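You operate a simulated robot arm through the tools that you are given. There is no shell and no other tool. Be economical: measure what you need, move in short steps, check, and stop when the job is done.

Carry out the task below with a simulated robot arm. There is one attempt and no reset: what you move stays moved.

## Task
Stand the white housing in the black nest, fit the insert that the card names, and tray it.
Fine: the housing ends in the blue tray with the insert home in its socket.

The check looks at the end state, three seconds after you hand in, the way a careful person would. Anything else that was tipped, shoved, dropped, spilled or broken makes it a failure.

## Robot
A 6-joint arm with a two-finger parallel gripper, fixed in place. Base frame: the origin is at the foot of the arm, x ahead of it, y to its left, z up; the work surface is at about z = 856. Lengths are in mm, angles in degrees, forces in N, time in s.
With the tool pointing down near the work surface it reaches from about 240 to 640 mm from the base axis. Its first joint turns from -66.0 to 66.0 degrees. Payload 2.7 kg.
The TCP is the grasp point between the finger pads, 23 mm short of the fingertips. In the tool frame z runs along the fingers and y along their closing line. The gripper opens to 94 mm. The fingers are 38 mm wide and 10 mm thick; the gripper's body (54 by 96 mm) begins 39 mm behind the TCP.
Orientation is told as [roll, pitch, yaw] about the base's x, y, z axes, in that order, counted from this pose: with the fingers straight down and closing along the base's y, the tool's x points along the base's -x, its y along +y and its z along -z.

## Interface
- The arm moves only by the tool servo_tool. Its argument "motion" is a list of rows, each a list of 3 entries, a list of its own where there are three numbers: the finger opening in mm, from 0 to 94, then the shift along the tool's x, y, z in units of 30 mm (1.0 is 30 mm), then the turn, a rotation vector about the tool's x, y, z in units of 5 degrees (1.0 is 5 degrees). In form: [[fingers, [x, y, z], [rx, ry, rz]], ...]. A call has 1 to 10 rows; each row shifts and turns the commanded pose from where the row before left it, along the tool's axes as they then stand. A call with a number of a shift or a turn outside -1 to 1 is refused whole. Rows are played at 5 a second. More than 50 mm and 8.6 degrees between two rows, or a gripper value outside its range, and nothing of the call is played. Where a pose cannot be reached the arm comes as near as it can. A force on the tool above 40 N (or 10 N above the force at the start of the call, whichever is more), or a blocked arm, ends the call early, and 0.2 s more pass. Each finger travels about 45 mm/s and halts on what it meets, pressing with about 30 N; the grip force reading is that of the motor and also rises with nothing between the fingers. The clock runs only during rows and for 0.2 s after the last one: add rows that do not move to give the fingers time. It gives the time, the measured TCP pose, the force on the tool (base axes), the opening and the grip force at its end, in the units of the frame above (readings bear some noise).
- Cameras (640 x 400 px; columns grow to the right, rows downward): "scene" is fixed at [63.2, -423.8, 1406.4]; the picture's right is [0.88, -0.48, 0.00], its down [-0.27, -0.49, -0.83] and it looks along [0.40, 0.73, -0.56] (base axes); focal length 324 px, centre (320, 200). "wrist" rides on the gripper at [87, 16, -74] in the tool frame; the picture's right is [-0.18, 0.98, 0.00], its down [-0.58, -0.11, -0.81] and it looks along [-0.79, -0.15, 0.59] (tool axes); focal length 243 px, centre (320, 200). There is no depth. A picture from a camera that has moved, and an enlarged one, comes with that camera's place and axes in the base frame and with its lens.
- grab_frame(camera): a new picture of that camera. The clock stands still meanwhile.
- enlarge(camera, box): a new picture of the part [left, top, right, bottom] of that camera's present view, enlarged. The clock stands still meanwhile.
- close_job(): hands the job in; it is judged then, once.

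Go step by step. Nothing tells you positions but the pictures and the camera data: compare them with the known pose of the tool, close in by small moves and look again before you grip or let go. The budget is 120 turns and 84 pictures, counting those below and the enlarged ones. Unless the task says otherwise, let go and move clear before handing in, and close with one line.

The tools are called as name(argument=value, ...) on one line, values as JSON. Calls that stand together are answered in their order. servo_tool: Moves the arm, as the interface text tells. Its arguments: {"type":"object","properties":{"motion":{"type":"array","items":{"type":"array"}}},"required":["motion"]} The other tools are called the same way: grab_frame (camera) takes a picture; enlarge (camera, box) takes an enlarged picture of a part of a camera's view; close_job () hands the job in.

At the start:

```text
time_s: 0.0
ee_pos: [407.5, -117.7, 1213.4]
orientation: [0.0, -0.1, 0.1]
ft_force: [0.1, 0.3, -0.1]
finger_gap: 93.7
grasp_force: 0.1
```

scene: 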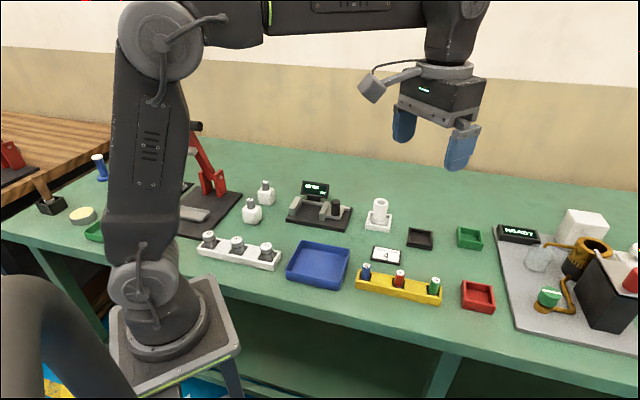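
wrist: 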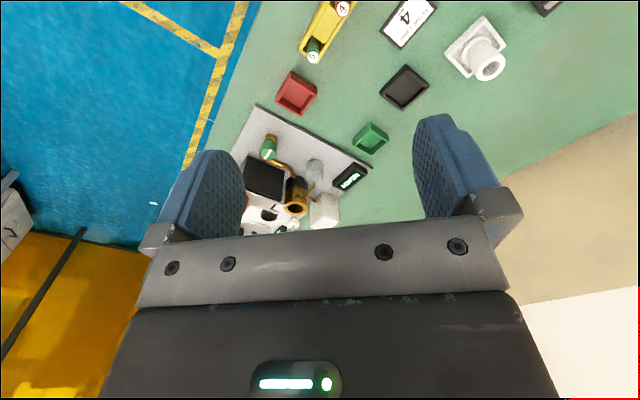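

I see a bench with a blue tray, a yellow rack with three numbered inserts, a card, a white housing on a base plate, and a black nest candidate. I'll enlarge the parts to identify each.

enlarge(camera="scene", box=[340, 180, 500, 320])

enlarge(camera="scene", box=[190, 160, 360, 300])

enlarge(camera="wrist", box=[270, 0, 550, 175])

```text
2.86 times, centred on (420, 250) of scene
camera zoom: at [63.2, -423.8, 1406.4], right [0.88, -0.48, 0.0], down [-0.27, -0.49, -0.83], along [0.4, 0.73, -0.56], focal length 927 px, centre (34, 57)
```

zoom: 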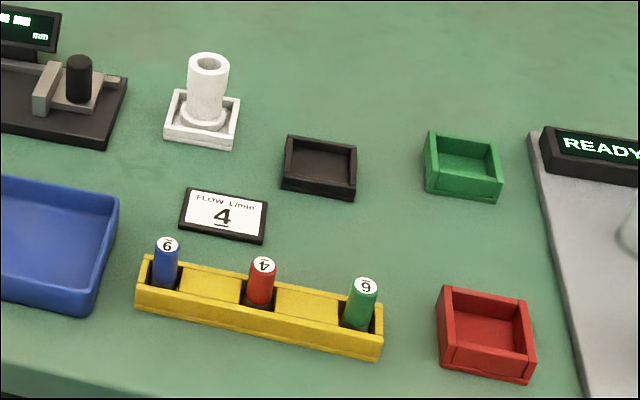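

```text
2.86 times, centred on (275, 230) of scene
camera zoom: at [63.2, -423.8, 1406.4], right [0.88, -0.48, 0.0], down [-0.27, -0.49, -0.83], along [0.4, 0.73, -0.56], focal length 927 px, centre (449, 114)
```

zoom: 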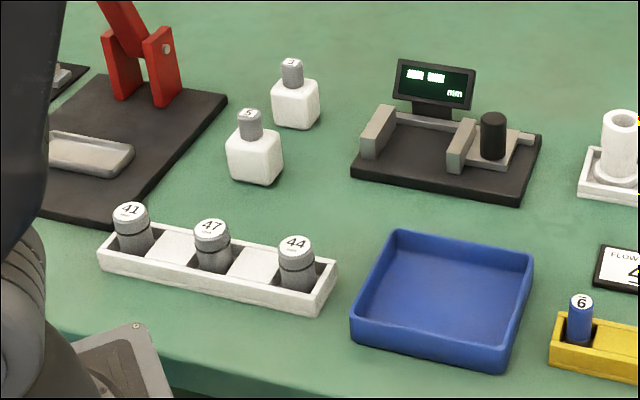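

```text
2.29 times, centred on (410, 88) of wrist
camera zoom: at [321.0, -102.3, 1287.6], right [0.18, 0.98, 0.0], down [0.58, -0.11, 0.81], along [0.79, -0.15, -0.59], focal length 555 px, centre (114, 457)
```

zoom: 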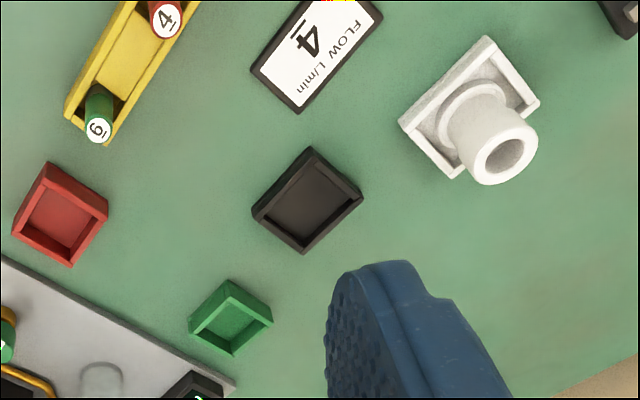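

The card names 4, which is the red insert. The housing stands in a white holder at about (541,115), and the black nest is at about (590,9). I'm turning the tool to match the ~-45° layout and lowering for a closer look.

servo_tool(motion=[[94, [0, 0, 0.4], [0, 0, -1]], [94, [0, 0, 0.4], [0, 0, -1]], [94, [0, 0, 0.4], [0, 0, -1]], [94, [0, 0, 0.4], [0, 0, -1]], [94, [0, 0, 0.4], [0, 0, -1]], [94, [0, 0, 0.4], [0, 0, -1]], [94, [0, 0, 0.4], [0, 0, -1]], [94, [0, 0, 0.4], [0, 0, -1]], [94, [0, 0, 0.4], [0, 0, -1]]])

```text
time_s: 2.0
ee_pos: [408.5, -118.1, 1106.2]
orientation: [-0.1, -0.1, 45.3]
ft_force: [-0.2, 0.5, 0.4]
finger_gap: 94.1
grasp_force: 0.0
```

Tool turned. I'm moving near the housing for a look.

servo_tool(motion=[[94, [-0.84, 0.3, 0], [0, 0, 0]], [94, [-0.84, 0.3, 0], [0, 0, 0]], [94, [-0.84, 0.3, 0], [0, 0, 0]], [94, [-0.84, 0.3, 0], [0, 0, 0]], [94, [-0.84, 0.3, 0], [0, 0, 0]], [94, [-0.84, 0.3, 0], [0, 0, 0]], [94, [-0.84, 0.3, 0], [0, 0, 0]], [94, [-0.84, 0.3, 0], [0, 0, 0]]])

grab_frame(camera="wrist")

```text
time_s: 3.8
ee_pos: [498.0, 75.3, 1104.1]
orientation: [-0.1, -0.2, 45.0]
ft_force: [0.2, 0.7, 0.3]
finger_gap: 93.8
grasp_force: 0.0
```

```text
78 pictures are left
camera wrist: at [425.4, 25.2, 1178.8], right [-0.57, 0.82, 0.0], down [0.49, 0.33, 0.81], along [0.67, 0.46, -0.59], focal length 243 px, centre (320, 200)
```

wrist: 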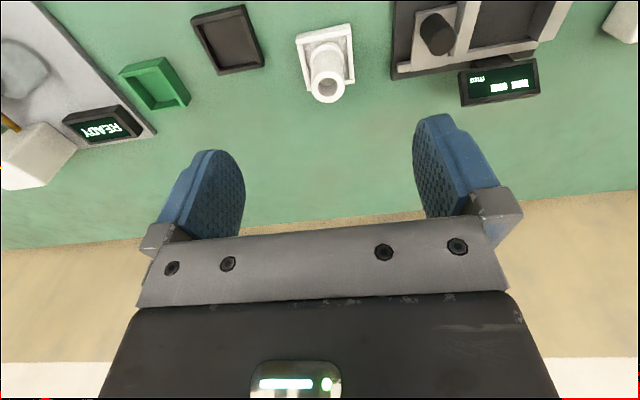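

The housing is at about (535,110) with its top near z 930. I'm moving above it.

servo_tool(motion=[[94, [-0.43, -0.01, 0.85], [0, 0, 0]], [94, [-0.43, -0.01, 0.85], [0, 0, 0]], [94, [-0.43, -0.01, 0.85], [0, 0, 0]], [94, [-0.43, -0.01, 0.85], [0, 0, 0]], [94, [0, 0, 0.5], [0, 0, 0]], [94, [0, 0, 0], [0, 0, 0]]])

grab_frame(camera="wrist")

enlarge(camera="scene", box=[340, 150, 460, 250])

```text
time_s: 5.2
ee_pos: [535.2, 113.1, 987.0]
orientation: [-0.1, 0.0, 45.1]
ft_force: [-0.1, -0.3, 0.0]
finger_gap: 94.0
grasp_force: 0.1
```

```text
77 pictures are left
camera wrist: at [462.8, 62.8, 1061.9], right [-0.57, 0.82, 0.0], down [0.49, 0.33, 0.81], along [0.67, 0.46, -0.59], focal length 243 px, centre (320, 200)
```

wrist: 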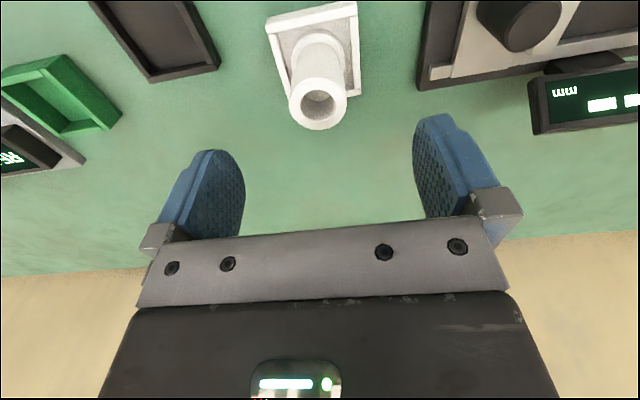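

```text
4.00 times, centred on (400, 200) of scene
camera zoom: at [63.2, -423.8, 1406.4], right [0.88, -0.48, 0.0], down [-0.27, -0.49, -0.83], along [0.4, 0.73, -0.56], focal length 1298 px, centre (0, 200)
```

zoom: 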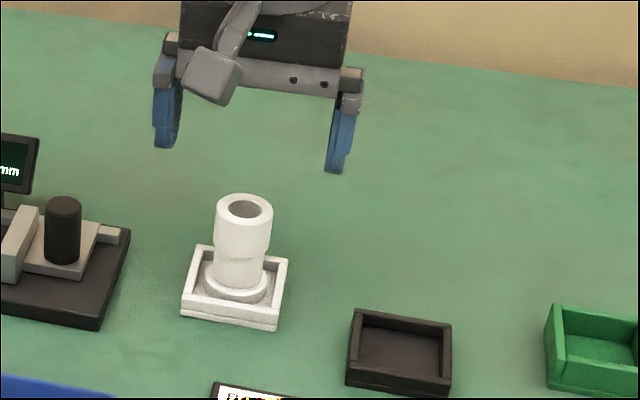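

The housing top is at about (531,109). I'm correcting and descending partway.

servo_tool(motion=[[94, [0.2, -0.02, 0.5], [0, 0, 0]], [94, [0, 0, 0.9], [0, 0, 0]], [94, [0, 0, 0], [0, 0, 0]]])

grab_frame(camera="wrist")

enlarge(camera="scene", box=[340, 150, 440, 250])

```text
time_s: 6.0
ee_pos: [531.5, 105.6, 944.4]
orientation: [-0.1, -0.1, 45.1]
ft_force: [0.0, 0.2, 0.7]
finger_gap: 94.1
grasp_force: 0.0
```

```text
75 pictures are left
camera wrist: at [459.1, 54.2, 1019.8], right [-0.57, 0.82, 0.0], down [0.49, 0.33, 0.81], along [0.67, 0.46, -0.59], focal length 243 px, centre (320, 200)
```

wrist: 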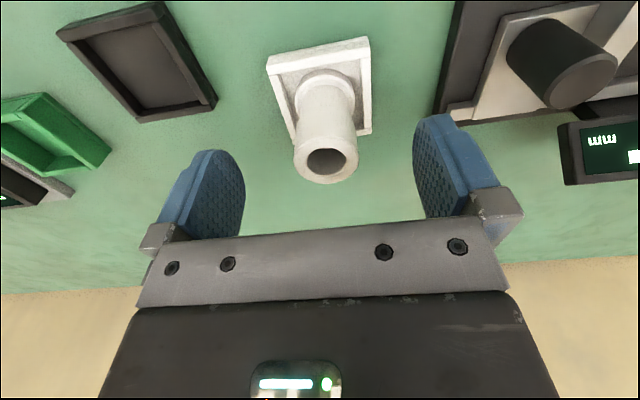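

```text
4.00 times, centred on (390, 200) of scene
camera zoom: at [63.2, -423.8, 1406.4], right [0.88, -0.48, 0.0], down [-0.27, -0.49, -0.83], along [0.4, 0.73, -0.56], focal length 1298 px, centre (40, 200)
```

zoom: 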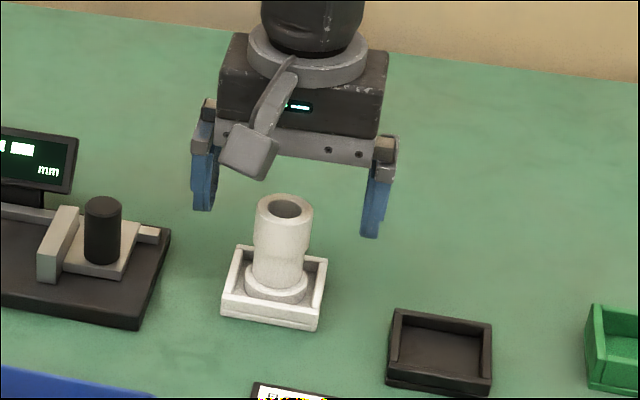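

Well aligned. I'm descending to grip height and closing.

servo_tool(motion=[[94, [-0.03, 0.04, 0.5], [0, 0, 0]], [94, [0, 0, 0.5], [0, 0, 0]], [94, [0, 0, 0], [0, 0, 0]]])

enlarge(camera="scene", box=[340, 150, 440, 250])

```text
time_s: 6.8
ee_pos: [532.5, 107.7, 916.1]
orientation: [-0.1, -0.1, 45.1]
ft_force: [-0.1, -0.7, 0.4]
finger_gap: 94.0
grasp_force: 0.0
```

```text
4.00 times, centred on (390, 200) of scene
camera zoom: at [63.2, -423.8, 1406.4], right [0.88, -0.48, 0.0], down [-0.27, -0.49, -0.83], along [0.4, 0.73, -0.56], focal length 1298 px, centre (40, 200)
```

zoom: 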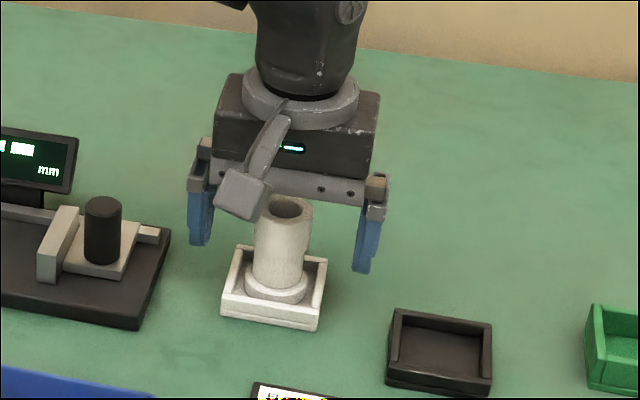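

Now closing slowly.

servo_tool(motion=[[60, [0, 0, 0], [0, 0, 0]], [45, [0, 0, 0], [0, 0, 0]], [40, [0, 0, 0], [0, 0, 0]], [36, [0, 0, 0], [0, 0, 0]], [28, [0, 0, 0], [0, 0, 0]], [25, [0, 0, 0], [0, 0, 0]], [25, [0, 0, 0], [0, 0, 0]]])

grab_frame(camera="wrist")

```text
time_s: 8.4
ee_pos: [533.6, 106.7, 916.4]
orientation: [-0.1, -0.1, 45.1]
ft_force: [-0.9, -0.1, 1.6]
finger_gap: 36.7
grasp_force: 30.5
```

```text
72 pictures are left
camera wrist: at [460.2, 56.8, 990.1], right [-0.57, 0.82, 0.0], down [0.49, 0.33, 0.81], along [0.67, 0.46, -0.59], focal length 243 px, centre (320, 200)
```

wrist: 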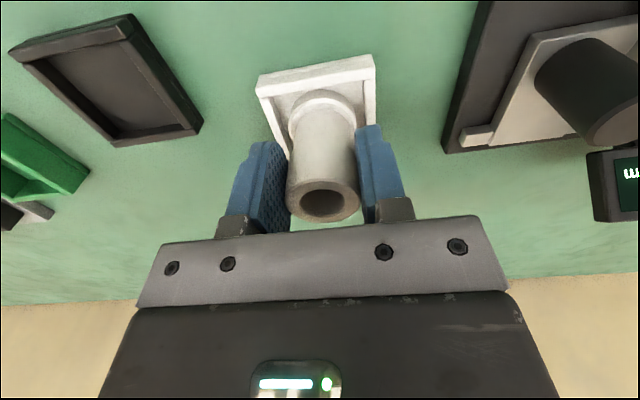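

Gripped at 36.7 mm. I'm lifting and carrying it above the nest, which I now put at about (583,6).

servo_tool(motion=[[25, [0, 0, -0.5], [0, 0, 0]], [25, [0, 0, -0.8], [0, 0, 0]], [25, [0, 0, -0.8], [0, 0, 0]], [25, [0.2, -0.5, 0], [0, 0, 0]], [25, [0.2, -0.6, 0], [0, 0, 0]], [25, [0.2, -0.6, 0], [0, 0, 0]], [25, [0.2, -0.6, 0], [0, 0, 0]], [25, [0.2, -0.6, 0], [0, 0, 0]], [25, [0.2, -0.6, 0], [0, 0, 0]], [25, [0, 0, 0], [0, 0, 0]]])

grab_frame(camera="wrist")

enlarge(camera="scene", box=[360, 150, 480, 260])

```text
time_s: 10.6
ee_pos: [582.9, 10.0, 981.4]
orientation: [-0.1, -0.1, 44.9]
ft_force: [0.3, 0.1, -0.2]
finger_gap: 24.9
grasp_force: 0.0
```

```text
71 pictures are left
camera wrist: at [510.4, -41.0, 1056.2], right [-0.57, 0.82, 0.0], down [0.49, 0.33, 0.81], along [0.67, 0.46, -0.59], focal length 243 px, centre (320, 200)
```

wrist: 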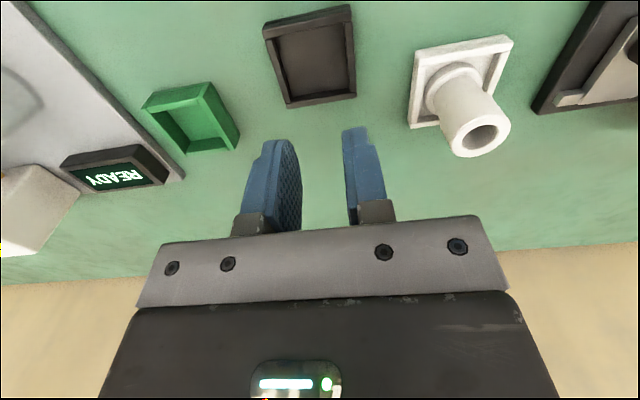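

```text
3.64 times, centred on (420, 205) of scene
camera zoom: at [63.2, -423.8, 1406.4], right [0.88, -0.48, 0.0], down [-0.27, -0.49, -0.83], along [0.4, 0.73, -0.56], focal length 1180 px, centre (-44, 182)
```

zoom: 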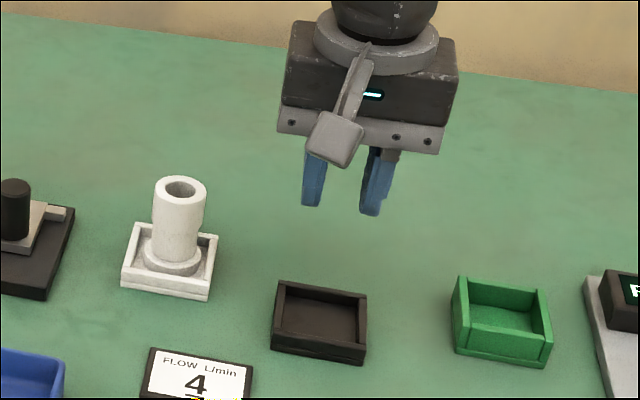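

The housing slipped out and stayed standing in its holder. I'm taking a close look before trying again.

enlarge(camera="scene", box=[360, 190, 400, 235])

enlarge(camera="wrist", box=[390, 20, 540, 170])

```text
8.89 times, centred on (380, 212) of scene
camera zoom: at [63.2, -423.8, 1406.4], right [0.88, -0.48, 0.0], down [-0.27, -0.49, -0.83], along [0.4, 0.73, -0.56], focal length 2884 px, centre (-213, 89)
```

zoom: 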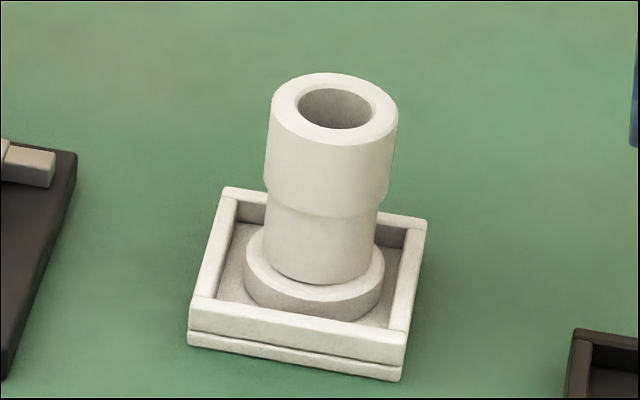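

```text
2.67 times, centred on (465, 95) of wrist
camera zoom: at [510.4, -41.0, 1056.2], right [-0.57, 0.82, 0.0], down [0.49, 0.33, 0.81], along [0.67, 0.46, -0.59], focal length 647 px, centre (-67, 480)
```

zoom: 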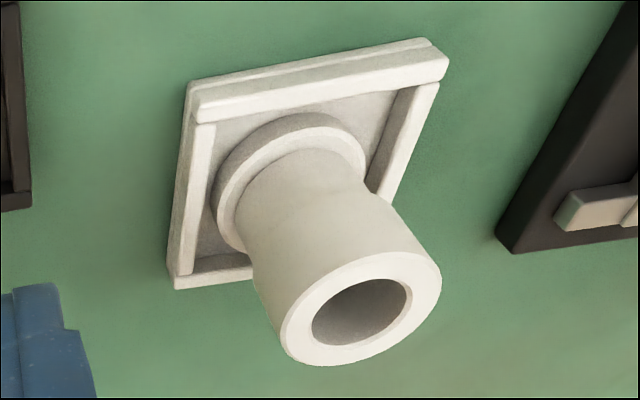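

It is a collared tube on a round foot, and nothing was disturbed. I'll go back, grip a little lower, and lift slowly while watching the force.

servo_tool(motion=[[94, [-0.2, 0.5, 0], [0, 0, 0]], [94, [-0.2, 0.6, 0], [0, 0, 0]], [94, [-0.2, 0.6, 0], [0, 0, 0]], [94, [-0.2, 0.6, 0], [0, 0, 0]], [94, [-0.2, 0.6, 0], [0, 0, 0]], [94, [-0.17, 0.55, 0], [0, 0, 0]], [94, [0, 0, 0.5], [0, 0, 0]], [94, [0, 0, 0], [0, 0, 0]]])

grab_frame(camera="wrist")

```text
time_s: 12.4
ee_pos: [533.9, 106.9, 963.4]
orientation: [-0.1, -0.1, 45.0]
ft_force: [0.1, -0.2, -0.4]
finger_gap: 94.0
grasp_force: 0.1
```

```text
67 pictures are left
camera wrist: at [461.3, 56.8, 1038.6], right [-0.57, 0.82, 0.0], down [0.49, 0.33, 0.81], along [0.67, 0.46, -0.59], focal length 243 px, centre (320, 200)
```

wrist: 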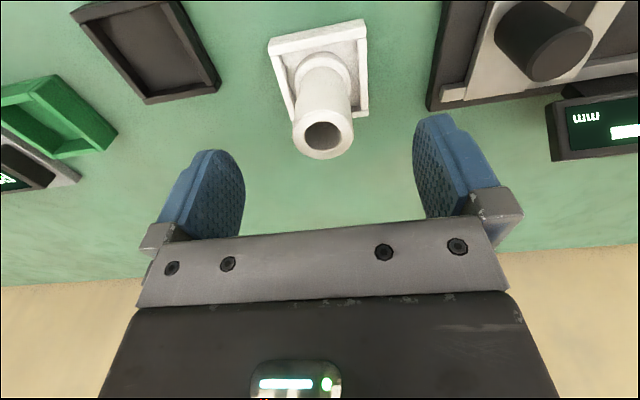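

servo_tool(motion=[[94, [0.07, 0, 0.6], [0, 0, 0]], [94, [0, 0, 0.7], [0, 0, 0]], [94, [0, 0, 0.6], [0, 0, 0]], [60, [0, 0, 0], [0, 0, 0]], [45, [0, 0, 0], [0, 0, 0]], [40, [0, 0, 0], [0, 0, 0]], [36, [0, 0, 0], [0, 0, 0]], [20, [0, 0, 0], [0, 0, 0]], [0, [0, 0, 0], [0, 0, 0]], [0, [0, 0, 0], [0, 0, 0]]])

servo_tool(motion=[[0, [0, 0, 0], [0, 0, 0]], [0, [0, 0, -0.03], [0, 0, 0]], [0, [0, 0, -0.03], [0, 0, 0]], [0, [0, 0, -0.03], [0, 0, 0]], [0, [0, 0, -0.03], [0, 0, 0]], [0, [0, 0, -0.03], [0, 0, 0]]])

grab_frame(camera="wrist")

```text
time_s: 14.6
ee_pos: [532.5, 103.7, 906.9]
orientation: [-0.1, -0.1, 45.1]
ft_force: [0.5, 0.2, -0.1]
finger_gap: 36.7
grasp_force: 30.3
```

```text
time_s: 16.0
ee_pos: [532.1, 105.2, 911.2]
orientation: [-0.1, -0.1, 45.1]
ft_force: [-0.5, 0.5, -2.2]
finger_gap: 36.8
grasp_force: 30.0
```

```text
66 pictures are left
camera wrist: at [459.9, 55.4, 986.1], right [-0.57, 0.82, 0.0], down [0.49, 0.33, 0.81], along [0.67, 0.46, -0.59], focal length 243 px, centre (320, 200)
```

wrist: 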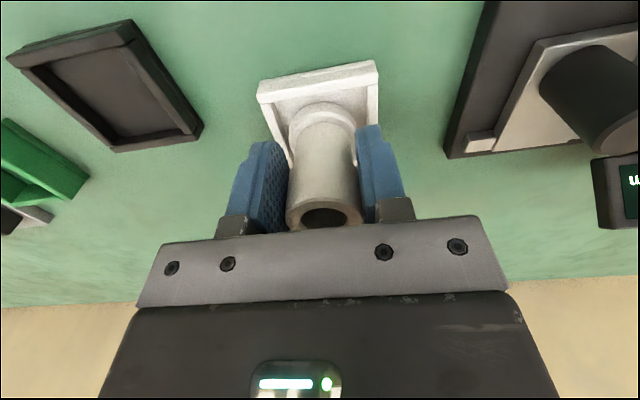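

A −2 N load shows, so the housing seems to be lifting. I'm continuing slowly.

servo_tool(motion=[[0, [0, 0, -0.05], [0, 0, 0]], [0, [0, 0, -0.1], [0, 0, 0]], [0, [0, 0, -0.15], [0, 0, 0]], [0, [0, 0, -0.2], [0, 0, 0]], [0, [0, 0, -0.2], [0, 0, 0]], [0, [0, 0, -0.2], [0, 0, 0]], [0, [0, 0, -0.2], [0, 0, 0]], [0, [0, 0, -0.2], [0, 0, 0]], [0, [0, 0, -0.1], [0, 0, 0]], [0, [0, 0, 0], [0, 0, 0]]])

enlarge(camera="scene", box=[340, 150, 460, 250])

```text
time_s: 18.2
ee_pos: [531.0, 104.4, 953.3]
orientation: [-0.2, -0.2, 45.0]
ft_force: [1.2, 0.1, -2.1]
finger_gap: 36.7
grasp_force: 29.8
```

```text
4.00 times, centred on (400, 200) of scene
camera zoom: at [63.2, -423.8, 1406.4], right [0.88, -0.48, 0.0], down [-0.27, -0.49, -0.83], along [0.4, 0.73, -0.56], focal length 1298 px, centre (0, 200)
```

zoom: 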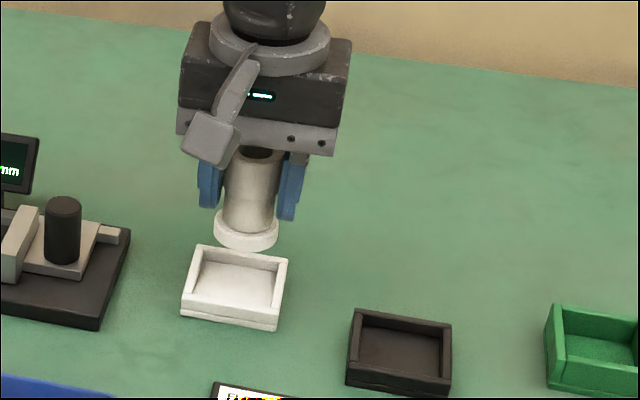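

Housing is lifted cleanly. I'm carrying it gently to above the nest.

servo_tool(motion=[[0, [0.06, -0.2, 0], [0, 0, 0]], [0, [0.124, -0.397, 0], [0, 0, 0]], [0, [0.124, -0.397, 0], [0, 0, 0]], [0, [0.124, -0.397, 0], [0, 0, 0]], [0, [0.124, -0.397, 0], [0, 0, 0]], [0, [0.124, -0.397, 0], [0, 0, 0]], [0, [0.124, -0.397, 0], [0, 0, 0]], [0, [0.124, -0.397, 0], [0, 0, 0]], [0, [0.124, -0.397, 0], [0, 0, 0]], [0, [0.06, -0.2, 0], [0, 0, 0]]])

grab_frame(camera="wrist")

enlarge(camera="scene", box=[380, 160, 480, 260])

```text
time_s: 20.4
ee_pos: [584.5, 5.8, 952.5]
orientation: [-0.1, -0.1, 44.9]
ft_force: [0.4, 0.1, -0.6]
finger_gap: 37.0
grasp_force: 30.0
```

```text
64 pictures are left
camera wrist: at [511.9, -44.4, 1027.7], right [-0.57, 0.82, 0.0], down [0.49, 0.33, 0.81], along [0.67, 0.46, -0.59], focal length 243 px, centre (320, 200)
```

wrist: 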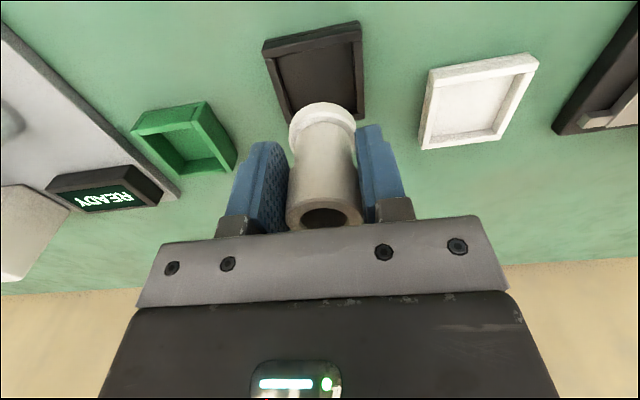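

```text
4.00 times, centred on (430, 210) of scene
camera zoom: at [63.2, -423.8, 1406.4], right [0.88, -0.48, 0.0], down [-0.27, -0.49, -0.83], along [0.4, 0.73, -0.56], focal length 1298 px, centre (-120, 160)
```

zoom: 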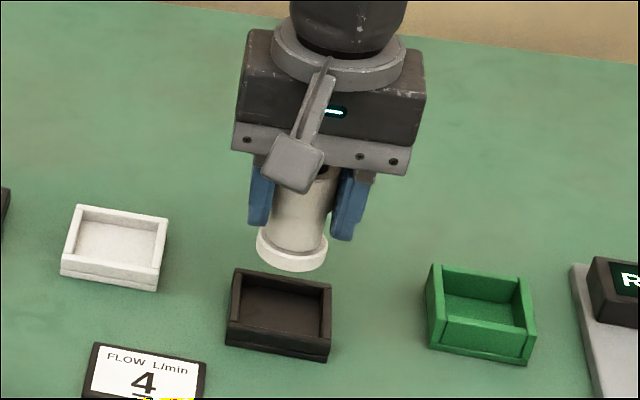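

servo_tool(motion=[[0, [0, 0, 0.1], [0, 0, 0]], [0, [0, 0, 0.2], [0, 0, 0]], [0, [0, 0, 0.2], [0, 0, 0]], [0, [0, 0, 0.15], [0, 0, 0]], [0, [0, 0, 0], [0, 0, 0]]])

grab_frame(camera="wrist")

enlarge(camera="scene", box=[400, 190, 460, 250])

```text
time_s: 21.6
ee_pos: [584.0, 6.1, 934.6]
orientation: [-0.1, 0.0, 45.1]
ft_force: [0.3, -0.2, -1.4]
finger_gap: 36.8
grasp_force: 30.0
```

```text
62 pictures are left
camera wrist: at [512.1, -44.5, 1008.8], right [-0.57, 0.82, 0.0], down [0.49, 0.33, 0.81], along [0.67, 0.46, -0.59], focal length 243 px, centre (320, 200)
```

wrist: 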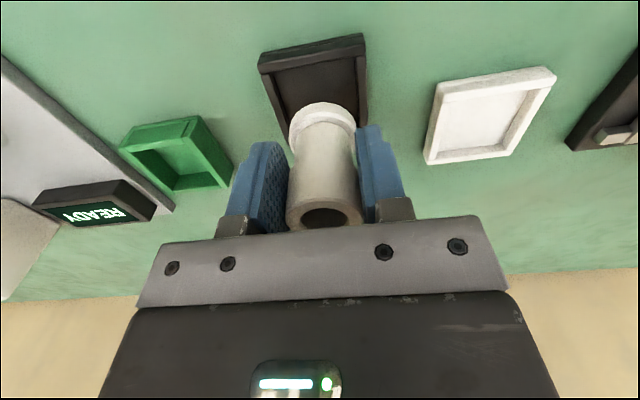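

```text
6.67 times, centred on (430, 220) of scene
camera zoom: at [63.2, -423.8, 1406.4], right [0.88, -0.48, 0.0], down [-0.27, -0.49, -0.83], along [0.4, 0.73, -0.56], focal length 2163 px, centre (-413, 67)
```

zoom: 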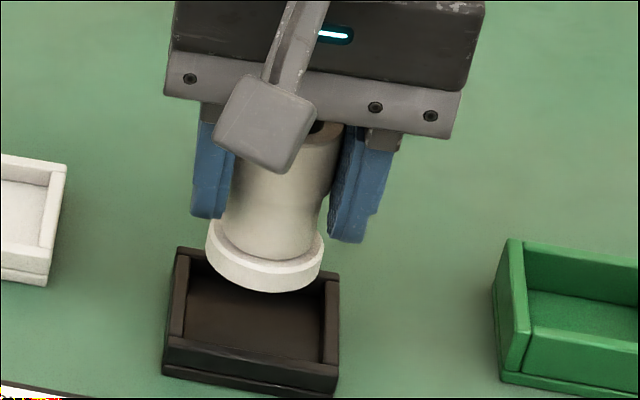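

The landing point looks nearly centred in the nest. I'm nudging it 2 mm and lowering slowly until the force shows contact.

servo_tool(motion=[[0, [0, -0.07, 0.1], [0, 0, 0]], [0, [0, 0, 0.15], [0, 0, 0]], [0, [0, 0, 0.15], [0, 0, 0]], [0, [0, 0, 0.15], [0, 0, 0]], [0, [0, 0, 0.1], [0, 0, 0]], [0, [0, 0, 0], [0, 0, 0]]])

enlarge(camera="scene", box=[400, 190, 460, 250])

```text
time_s: 23.0
ee_pos: [587.4, 3.6, 918.3]
orientation: [-0.2, -0.3, 45.1]
ft_force: [-4.6, 3.5, 15.6]
finger_gap: 36.7
grasp_force: 30.0
```

```text
6.67 times, centred on (430, 220) of scene
camera zoom: at [62.8, -423.7, 1406.4], right [0.88, -0.48, 0.0], down [-0.27, -0.49, -0.83], along [0.4, 0.73, -0.56], focal length 2163 px, centre (-413, 67)
```

zoom: 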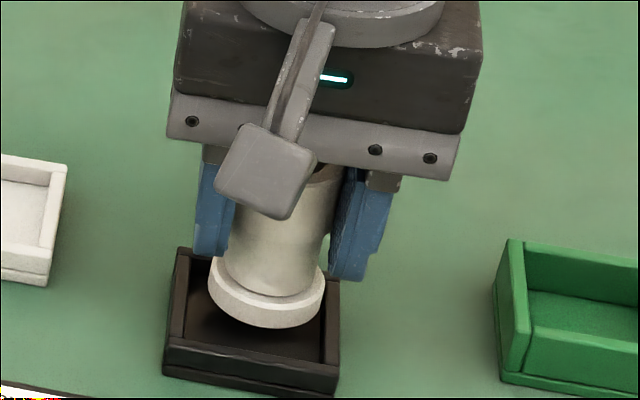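

Contact came early at 15.6 N: the foot is on a wall rim. I'm lifting off and stepping back to see the nest clearly.

servo_tool(motion=[[0, [0, 0, -0.1], [0, 0, 0]], [0, [0, 0, -0.2], [0, 0, 0]], [0, [0, 0, -0.3], [0, 0, 0]], [0, [0, 0, -0.3], [0, 0, 0]], [0, [0, 0, -0.2], [0, 0, 0]], [0, [-0.3, 0, 0], [0, 0, 0]], [0, [-0.3, 0, 0], [0, 0, 0]], [0, [-0.2, 0, 0], [0, 0, 0]], [0, [0, 0, 0], [0, 0, 0]]])

enlarge(camera="scene", box=[405, 180, 455, 255])

enlarge(camera="wrist", box=[220, 0, 440, 230])

```text
time_s: 25.0
ee_pos: [603.9, 22.0, 947.2]
orientation: [-0.1, -0.1, 45.1]
ft_force: [-0.6, 0.2, -1.4]
finger_gap: 37.0
grasp_force: 29.8
```

```text
5.33 times, centred on (430, 218) of scene
camera zoom: at [63.2, -423.8, 1406.4], right [0.88, -0.48, 0.0], down [-0.27, -0.49, -0.83], along [0.4, 0.73, -0.56], focal length 1731 px, centre (-267, 107)
```

zoom: 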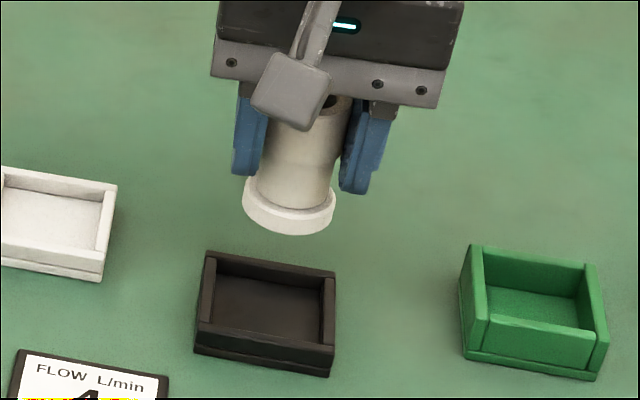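

```text
1.74 times, centred on (330, 115) of wrist
camera zoom: at [531.9, -29.2, 1021.5], right [-0.57, 0.82, 0.0], down [0.49, 0.33, 0.81], along [0.67, 0.46, -0.59], focal length 422 px, centre (303, 348)
```

zoom: 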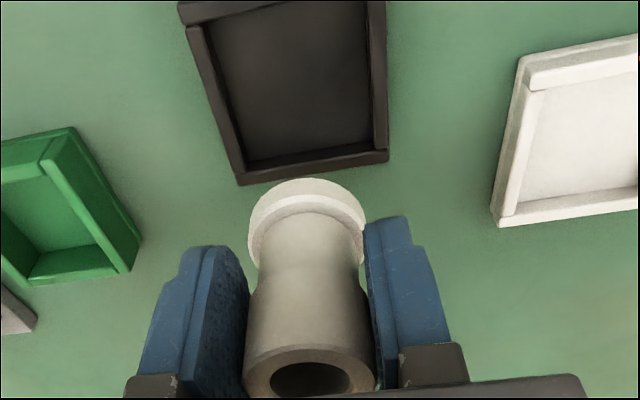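

The nest centre comes out at about (582,3.6), some 3 mm nearer to me than my first try. I'm moving there and lowering to just above the rim.

servo_tool(motion=[[0, [0.3, 0.05, 0], [0, 0, 0]], [0, [0.3, 0, 0], [0, 0, 0]], [0, [0.3, 0, 0.1], [0, 0, 0]], [0, [0, 0, 0.25], [0, 0, 0]], [0, [0, 0, 0.25], [0, 0, 0]], [0, [0, 0, 0.15], [0, 0, 0]], [0, [0, 0, 0], [0, 0, 0]], [0, [0, 0, 0], [0, 0, 0]]])

enlarge(camera="scene", box=[410, 200, 455, 250])

enlarge(camera="wrist", box=[220, 0, 440, 230])

```text
time_s: 26.8
ee_pos: [582.8, 4.2, 925.0]
orientation: [-0.1, 0.0, 45.1]
ft_force: [0.2, 0.4, -2.4]
finger_gap: 36.7
grasp_force: 29.9
```

```text
8.00 times, centred on (432, 225) of scene
camera zoom: at [63.2, -423.8, 1406.4], right [0.88, -0.48, 0.0], down [-0.27, -0.49, -0.83], along [0.4, 0.73, -0.56], focal length 2596 px, centre (-580, 0)
```

zoom: 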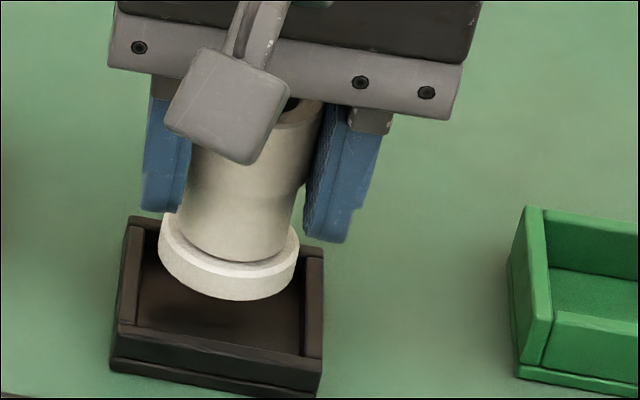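

```text
1.74 times, centred on (330, 115) of wrist
camera zoom: at [510.4, -46.6, 999.1], right [-0.57, 0.82, 0.0], down [0.49, 0.33, 0.81], along [0.67, 0.46, -0.59], focal length 422 px, centre (303, 348)
```

zoom: 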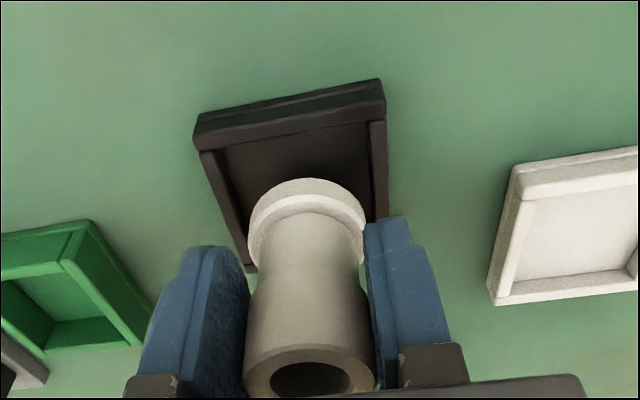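

Laterally it is centred, but the housing sits about 4–5 mm toward the far side of the pads. I'm shifting that much towards the camera side and lowering slowly.

servo_tool(motion=[[0, [0.15, 0, 0], [0, 0, 0]], [0, [0, 0, 0], [0, 0, 0]], [0, [0, 0, 0.1], [0, 0, 0]], [0, [0, 0, 0.1], [0, 0, 0]], [0, [0, 0, 0.1], [0, 0, 0]], [0, [0, 0, 0], [0, 0, 0]]])

enlarge(camera="scene", box=[410, 200, 455, 250])

```text
time_s: 28.2
ee_pos: [580.0, 0.4, 915.5]
orientation: [-0.1, -0.2, 45.1]
ft_force: [-0.8, 0.5, -1.7]
finger_gap: 36.8
grasp_force: 30.3
```

```text
8.00 times, centred on (432, 225) of scene
camera zoom: at [63.2, -423.8, 1406.4], right [0.88, -0.48, 0.0], down [-0.27, -0.49, -0.83], along [0.4, 0.73, -0.56], focal length 2596 px, centre (-580, 0)
```

zoom: 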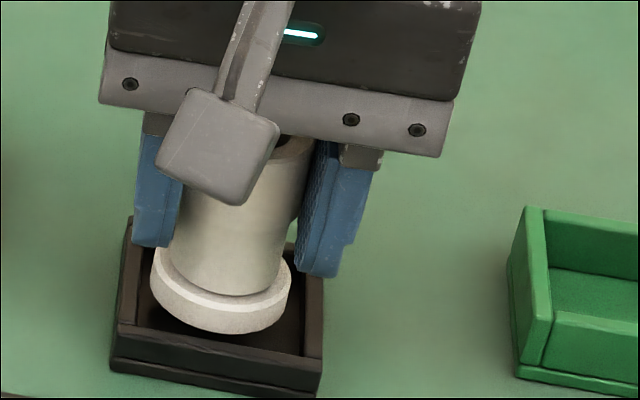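

It has passed the rim with no contact force. I'm continuing down.

servo_tool(motion=[[0, [0, 0, 0.07], [0, 0, 0]], [0, [0, 0, 0.07], [0, 0, 0]], [0, [0, 0, 0.07], [0, 0, 0]], [0, [0, 0, 0.05], [0, 0, 0]], [0, [0, 0, 0], [0, 0, 0]]])

enlarge(camera="scene", box=[410, 200, 455, 250])

```text
time_s: 29.4
ee_pos: [578.6, 0.2, 907.2]
orientation: [-0.1, -0.1, 45.2]
ft_force: [0.8, 0.0, -2.1]
finger_gap: 36.5
grasp_force: 30.0
```

```text
8.00 times, centred on (432, 225) of scene
camera zoom: at [63.2, -423.8, 1406.4], right [0.88, -0.48, 0.0], down [-0.27, -0.49, -0.83], along [0.4, 0.73, -0.56], focal length 2596 px, centre (-580, 0)
```

zoom: 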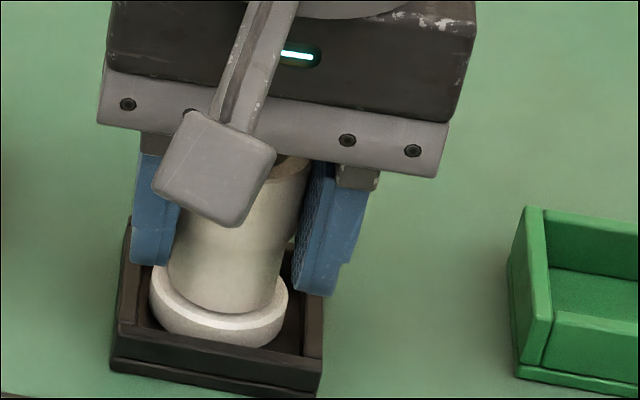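

servo_tool(motion=[[0, [0, 0, 0.04], [0, 0, 0]], [0, [0, 0, 0.04], [0, 0, 0]], [0, [0, 0, 0.04], [0, 0, 0]], [0, [0, 0, 0], [0, 0, 0]]])

```text
time_s: 30.4
ee_pos: [579.2, 0.3, 905.8]
orientation: [-0.3, -0.2, 45.0]
ft_force: [-5.8, -1.7, 20.3]
finger_gap: 36.7
grasp_force: 29.7
```

Floor contact (20 N at z≈906, matching the seat height). I'm easing up, opening, and checking.

servo_tool(motion=[[0, [0, 0, -0.05], [0, 0, 0]], [38, [0, 0, 0], [0, 0, 0]], [45, [0, 0, 0], [0, 0, 0]], [60, [0, 0, 0], [0, 0, 0]], [80, [0, 0, 0], [0, 0, 0]], [94, [0, 0, 0], [0, 0, 0]], [94, [0, 0, 0], [0, 0, 0]], [94, [0, 0, -0.5], [0, 0, 0]], [94, [0, 0, -1], [0, 0, 0]], [94, [0, 0, -1], [0, 0, 0]]])

enlarge(camera="scene", box=[400, 190, 460, 250])

grab_frame(camera="wrist")

```text
time_s: 32.6
ee_pos: [577.8, 1.9, 982.9]
orientation: [-0.1, -0.1, 45.0]
ft_force: [0.4, -0.6, -0.4]
finger_gap: 93.9
grasp_force: 0.0
```

```text
6.67 times, centred on (430, 220) of scene
camera zoom: at [63.2, -423.8, 1406.4], right [0.88, -0.48, 0.0], down [-0.27, -0.49, -0.83], along [0.4, 0.73, -0.56], focal length 2163 px, centre (-413, 67)
```

zoom: 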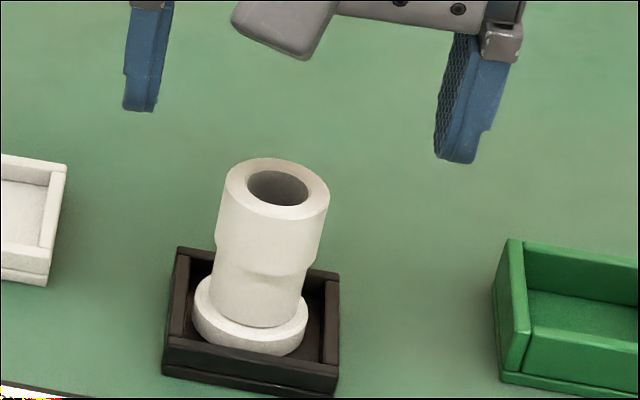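

```text
52 pictures are left
camera wrist: at [505.6, -48.8, 1055.9], right [-0.57, 0.82, 0.0], down [0.49, 0.33, 0.81], along [0.67, 0.46, -0.59], focal length 243 px, centre (320, 200)
```

wrist: 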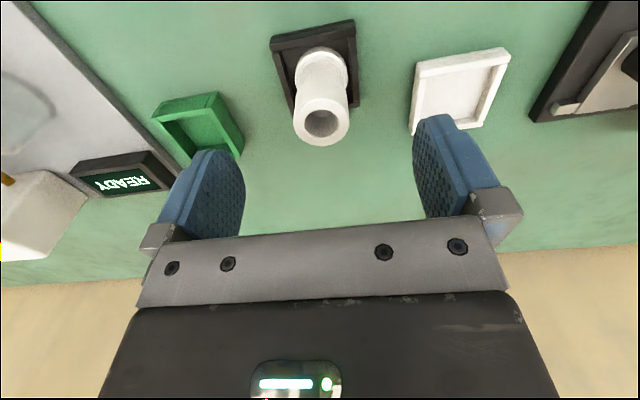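

The housing stands upright in the black nest. Next I'm moving over the red insert in the yellow rack.

servo_tool(motion=[[94, [0.8, 0.18, 0], [0, 0, 0]], [94, [0.8, 0.18, 0], [0, 0, 0]], [94, [0.8, 0.18, 0], [0, 0, 0]], [94, [0.8, 0.18, 0], [0, 0, 0]], [94, [0.8, 0.18, 0], [0, 0, 0]], [94, [0.8, 0.18, 0], [0, 0, 0]], [94, [0.8, 0.18, 0], [0, 0, 0]], [94, [0, 0, 0], [0, 0, 0]]])

grab_frame(camera="wrist")

enlarge(camera="scene", box=[350, 240, 450, 310])

```text
time_s: 34.4
ee_pos: [435.1, -90.5, 978.7]
orientation: [-0.1, -0.2, 45.1]
ft_force: [-0.7, -1.0, 0.2]
finger_gap: 94.1
grasp_force: 0.0
```

```text
51 pictures are left
camera wrist: at [362.8, -143.1, 1053.8], right [-0.57, 0.82, 0.0], down [0.49, 0.33, 0.81], along [0.67, 0.46, -0.59], focal length 243 px, centre (320, 200)
```

wrist: 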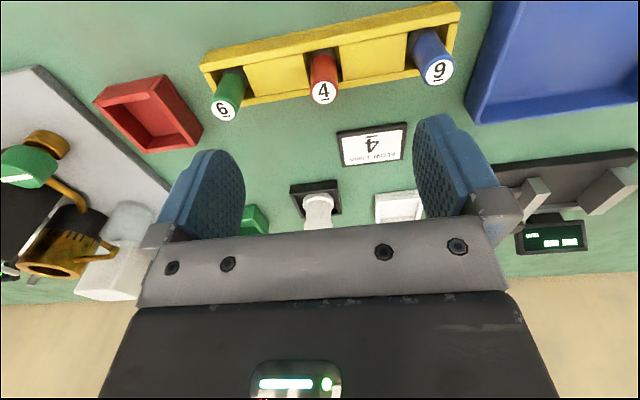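

```text
5.71 times, centred on (400, 275) of scene
camera zoom: at [63.2, -423.8, 1406.4], right [0.88, -0.48, 0.0], down [-0.27, -0.49, -0.83], along [0.4, 0.73, -0.56], focal length 1854 px, centre (-137, -229)
```

zoom: 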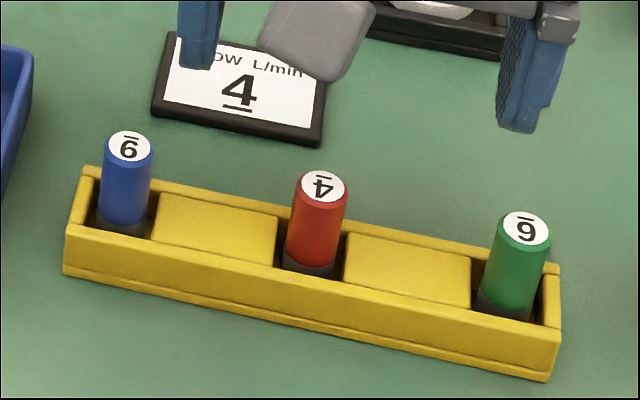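

The red insert "4" is at about (432,-92.5) with its top near z 905. I'm centring on it and descending partway.

servo_tool(motion=[[80, [0.12, 0.03, 0.3], [0, 0, 0]], [60, [0, 0, 0.5], [0, 0, 0]], [60, [0, 0, 0.5], [0, 0, 0]], [60, [0, 0, 0.1], [0, 0, 0]], [60, [0, 0, 0], [0, 0, 0]]])

grab_frame(camera="wrist")

enlarge(camera="scene", box=[350, 220, 450, 310])

```text
time_s: 35.6
ee_pos: [430.5, -94.8, 937.9]
orientation: [-0.1, -0.1, 45.0]
ft_force: [0.4, 0.5, -0.8]
finger_gap: 60.1
grasp_force: 0.0
```

```text
49 pictures are left
camera wrist: at [359.3, -145.1, 1013.1], right [-0.57, 0.82, 0.0], down [0.49, 0.33, 0.81], along [0.67, 0.46, -0.59], focal length 243 px, centre (320, 200)
```

wrist: 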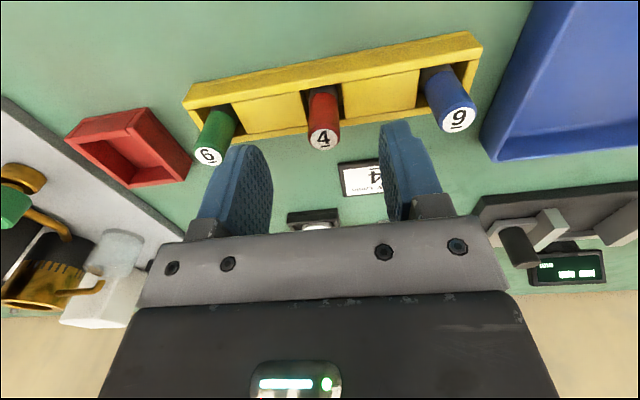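

```text
4.44 times, centred on (400, 265) of scene
camera zoom: at [63.2, -423.8, 1406.4], right [0.88, -0.48, 0.0], down [-0.27, -0.49, -0.83], along [0.4, 0.73, -0.56], focal length 1442 px, centre (-36, -89)
```

zoom: 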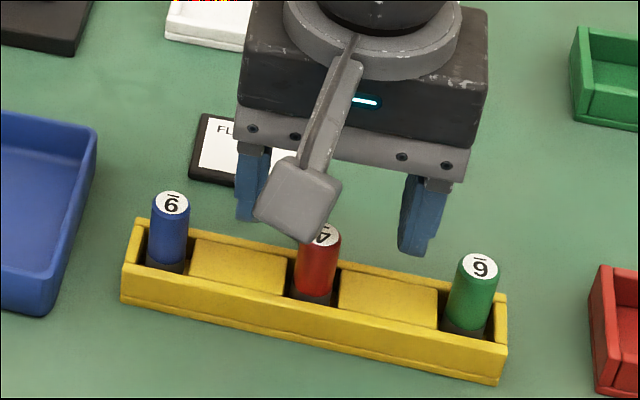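

Triangulation puts the insert at (430,-94) with its top at z≈908, right under the TCP. I'm descending and gripping its upper part.

servo_tool(motion=[[60, [0, 0, 0.4], [0, 0, 0]], [60, [0, 0, 0.4], [0, 0, 0]], [60, [0, 0, 0], [0, 0, 0]], [40, [0, 0, 0], [0, 0, 0]], [28, [0, 0, 0], [0, 0, 0]], [22, [0, 0, 0], [0, 0, 0]], [18, [0, 0, 0], [0, 0, 0]], [0, [0, 0, 0], [0, 0, 0]], [0, [0, 0, 0], [0, 0, 0]], [0, [0, 0, 0], [0, 0, 0]]])

grab_frame(camera="wrist")

enlarge(camera="scene", box=[360, 230, 440, 300])

```text
time_s: 37.8
ee_pos: [432.3, -92.0, 914.4]
orientation: [-0.1, -0.1, 45.1]
ft_force: [0.0, 0.1, 1.6]
finger_gap: 15.5
grasp_force: 29.7
```

```text
47 pictures are left
camera wrist: at [359.6, -143.7, 989.5], right [-0.57, 0.82, 0.0], down [0.49, 0.33, 0.81], along [0.67, 0.46, -0.59], focal length 243 px, centre (320, 200)
```

wrist: 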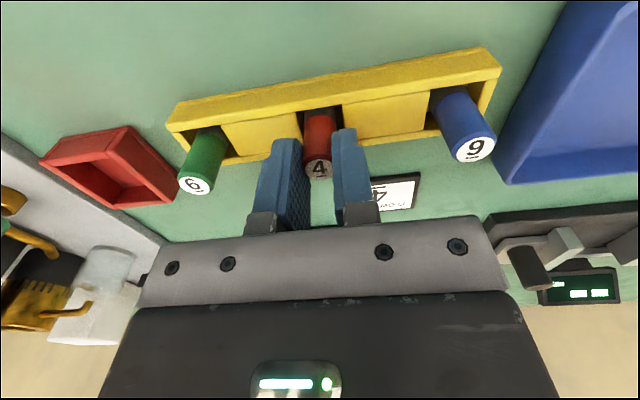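

```text
5.71 times, centred on (400, 265) of scene
camera zoom: at [63.2, -423.8, 1406.4], right [0.88, -0.48, 0.0], down [-0.27, -0.49, -0.83], along [0.4, 0.73, -0.56], focal length 1854 px, centre (-137, -171)
```

zoom: 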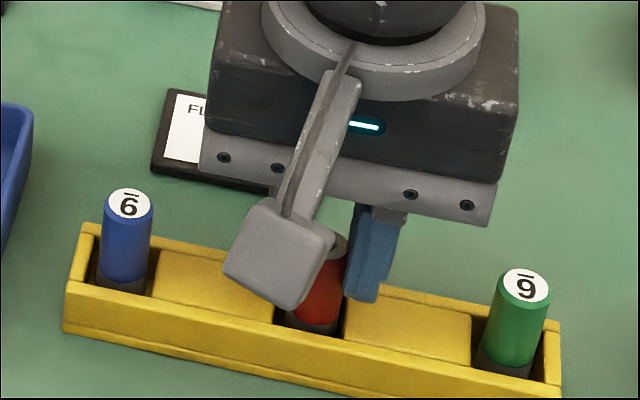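

Gripped at 15.5 mm. I'm lifting slowly.

servo_tool(motion=[[0, [0, 0, -0.05], [0, 0, 0]], [0, [0, 0, -0.1], [0, 0, 0]], [0, [0, 0, -0.2], [0, 0, 0]], [0, [0, 0, -0.3], [0, 0, 0]], [0, [0, 0, -0.3], [0, 0, 0]], [0, [0, 0, -0.4], [0, 0, 0]], [0, [0, 0, -0.4], [0, 0, 0]], [0, [0, 0, -0.4], [0, 0, 0]], [0, [0, 0, -0.4], [0, 0, 0]], [0, [0, 0, -0.2], [0, 0, 0]]])

grab_frame(camera="wrist")

enlarge(camera="scene", box=[360, 180, 440, 300])

```text
time_s: 40.0
ee_pos: [429.0, -93.6, 997.8]
orientation: [-0.1, -0.1, 45.1]
ft_force: [0.9, 0.0, -0.1]
finger_gap: 15.6
grasp_force: 30.2
```

```text
45 pictures are left
camera wrist: at [356.5, -144.3, 1072.3], right [-0.57, 0.82, 0.0], down [0.49, 0.33, 0.81], along [0.67, 0.46, -0.59], focal length 243 px, centre (320, 200)
```

wrist: 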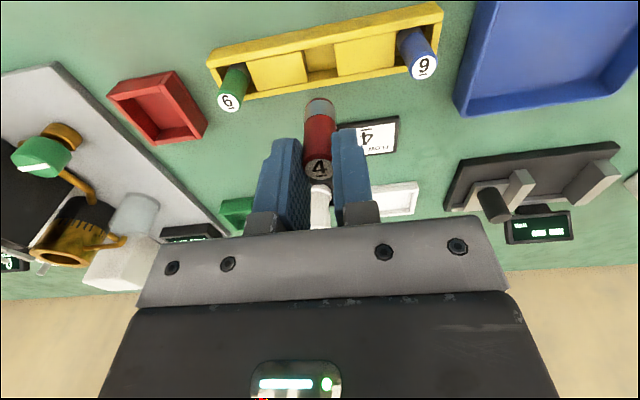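

```text
3.33 times, centred on (400, 240) of scene
camera zoom: at [63.2, -423.8, 1406.4], right [0.88, -0.48, 0.0], down [-0.27, -0.49, -0.83], along [0.4, 0.73, -0.56], focal length 1082 px, centre (53, 67)
```

zoom: 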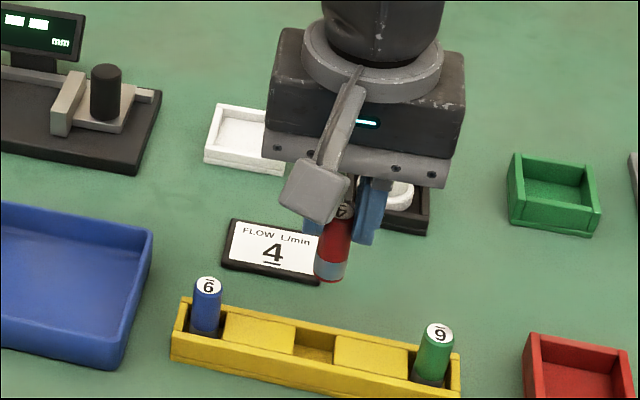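

The insert came out cleanly. I'm carrying it to above the housing socket at about (582,3).

servo_tool(motion=[[0, [-0.3, -0.06, 0], [0, 0, 0]], [0, [-0.6, -0.13, 0], [0, 0, 0]], [0, [-0.6, -0.13, 0], [0, 0, 0]], [0, [-0.7, -0.16, 0], [0, 0, 0]], [0, [-0.7, -0.16, 0], [0, 0, 0]], [0, [-0.7, -0.16, 0], [0, 0, 0]], [0, [-0.7, -0.16, 0], [0, 0, 0]], [0, [-0.6, -0.13, 0], [0, 0, 0]], [0, [-0.6, -0.13, 0], [0, 0, 0]], [0, [-0.4, -0.08, 0], [0, 0, 0]]])

enlarge(camera="wrist", box=[240, 20, 400, 230])

enlarge(camera="scene", box=[400, 170, 460, 250])

```text
time_s: 42.2
ee_pos: [582.9, 3.7, 1000.6]
orientation: [-0.1, 0.0, 45.0]
ft_force: [-0.2, 0.1, -0.3]
finger_gap: 15.7
grasp_force: 29.6
```

```text
1.90 times, centred on (320, 125) of wrist
camera zoom: at [510.3, -46.6, 1075.0], right [-0.57, 0.82, 0.0], down [0.49, 0.33, 0.81], along [0.67, 0.46, -0.59], focal length 462 px, centre (320, 343)
```

zoom: 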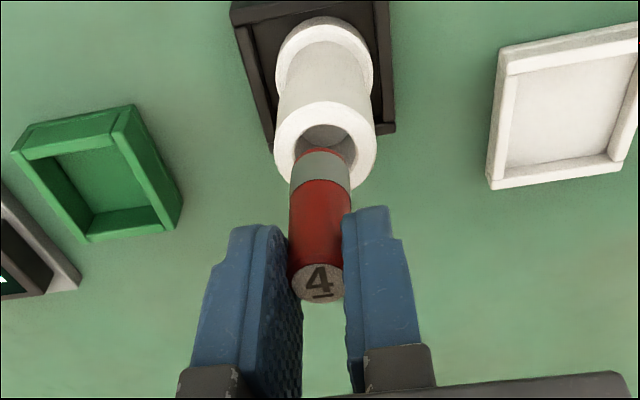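

```text
5.00 times, centred on (430, 210) of scene
camera zoom: at [63.2, -423.8, 1406.4], right [0.88, -0.48, 0.0], down [-0.27, -0.49, -0.83], along [0.4, 0.73, -0.56], focal length 1622 px, centre (-230, 150)
```

zoom: 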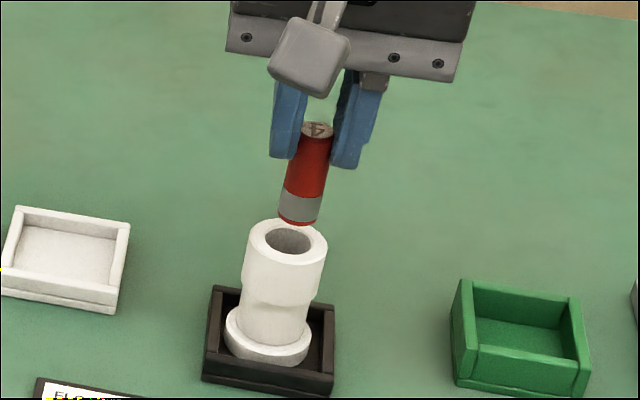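

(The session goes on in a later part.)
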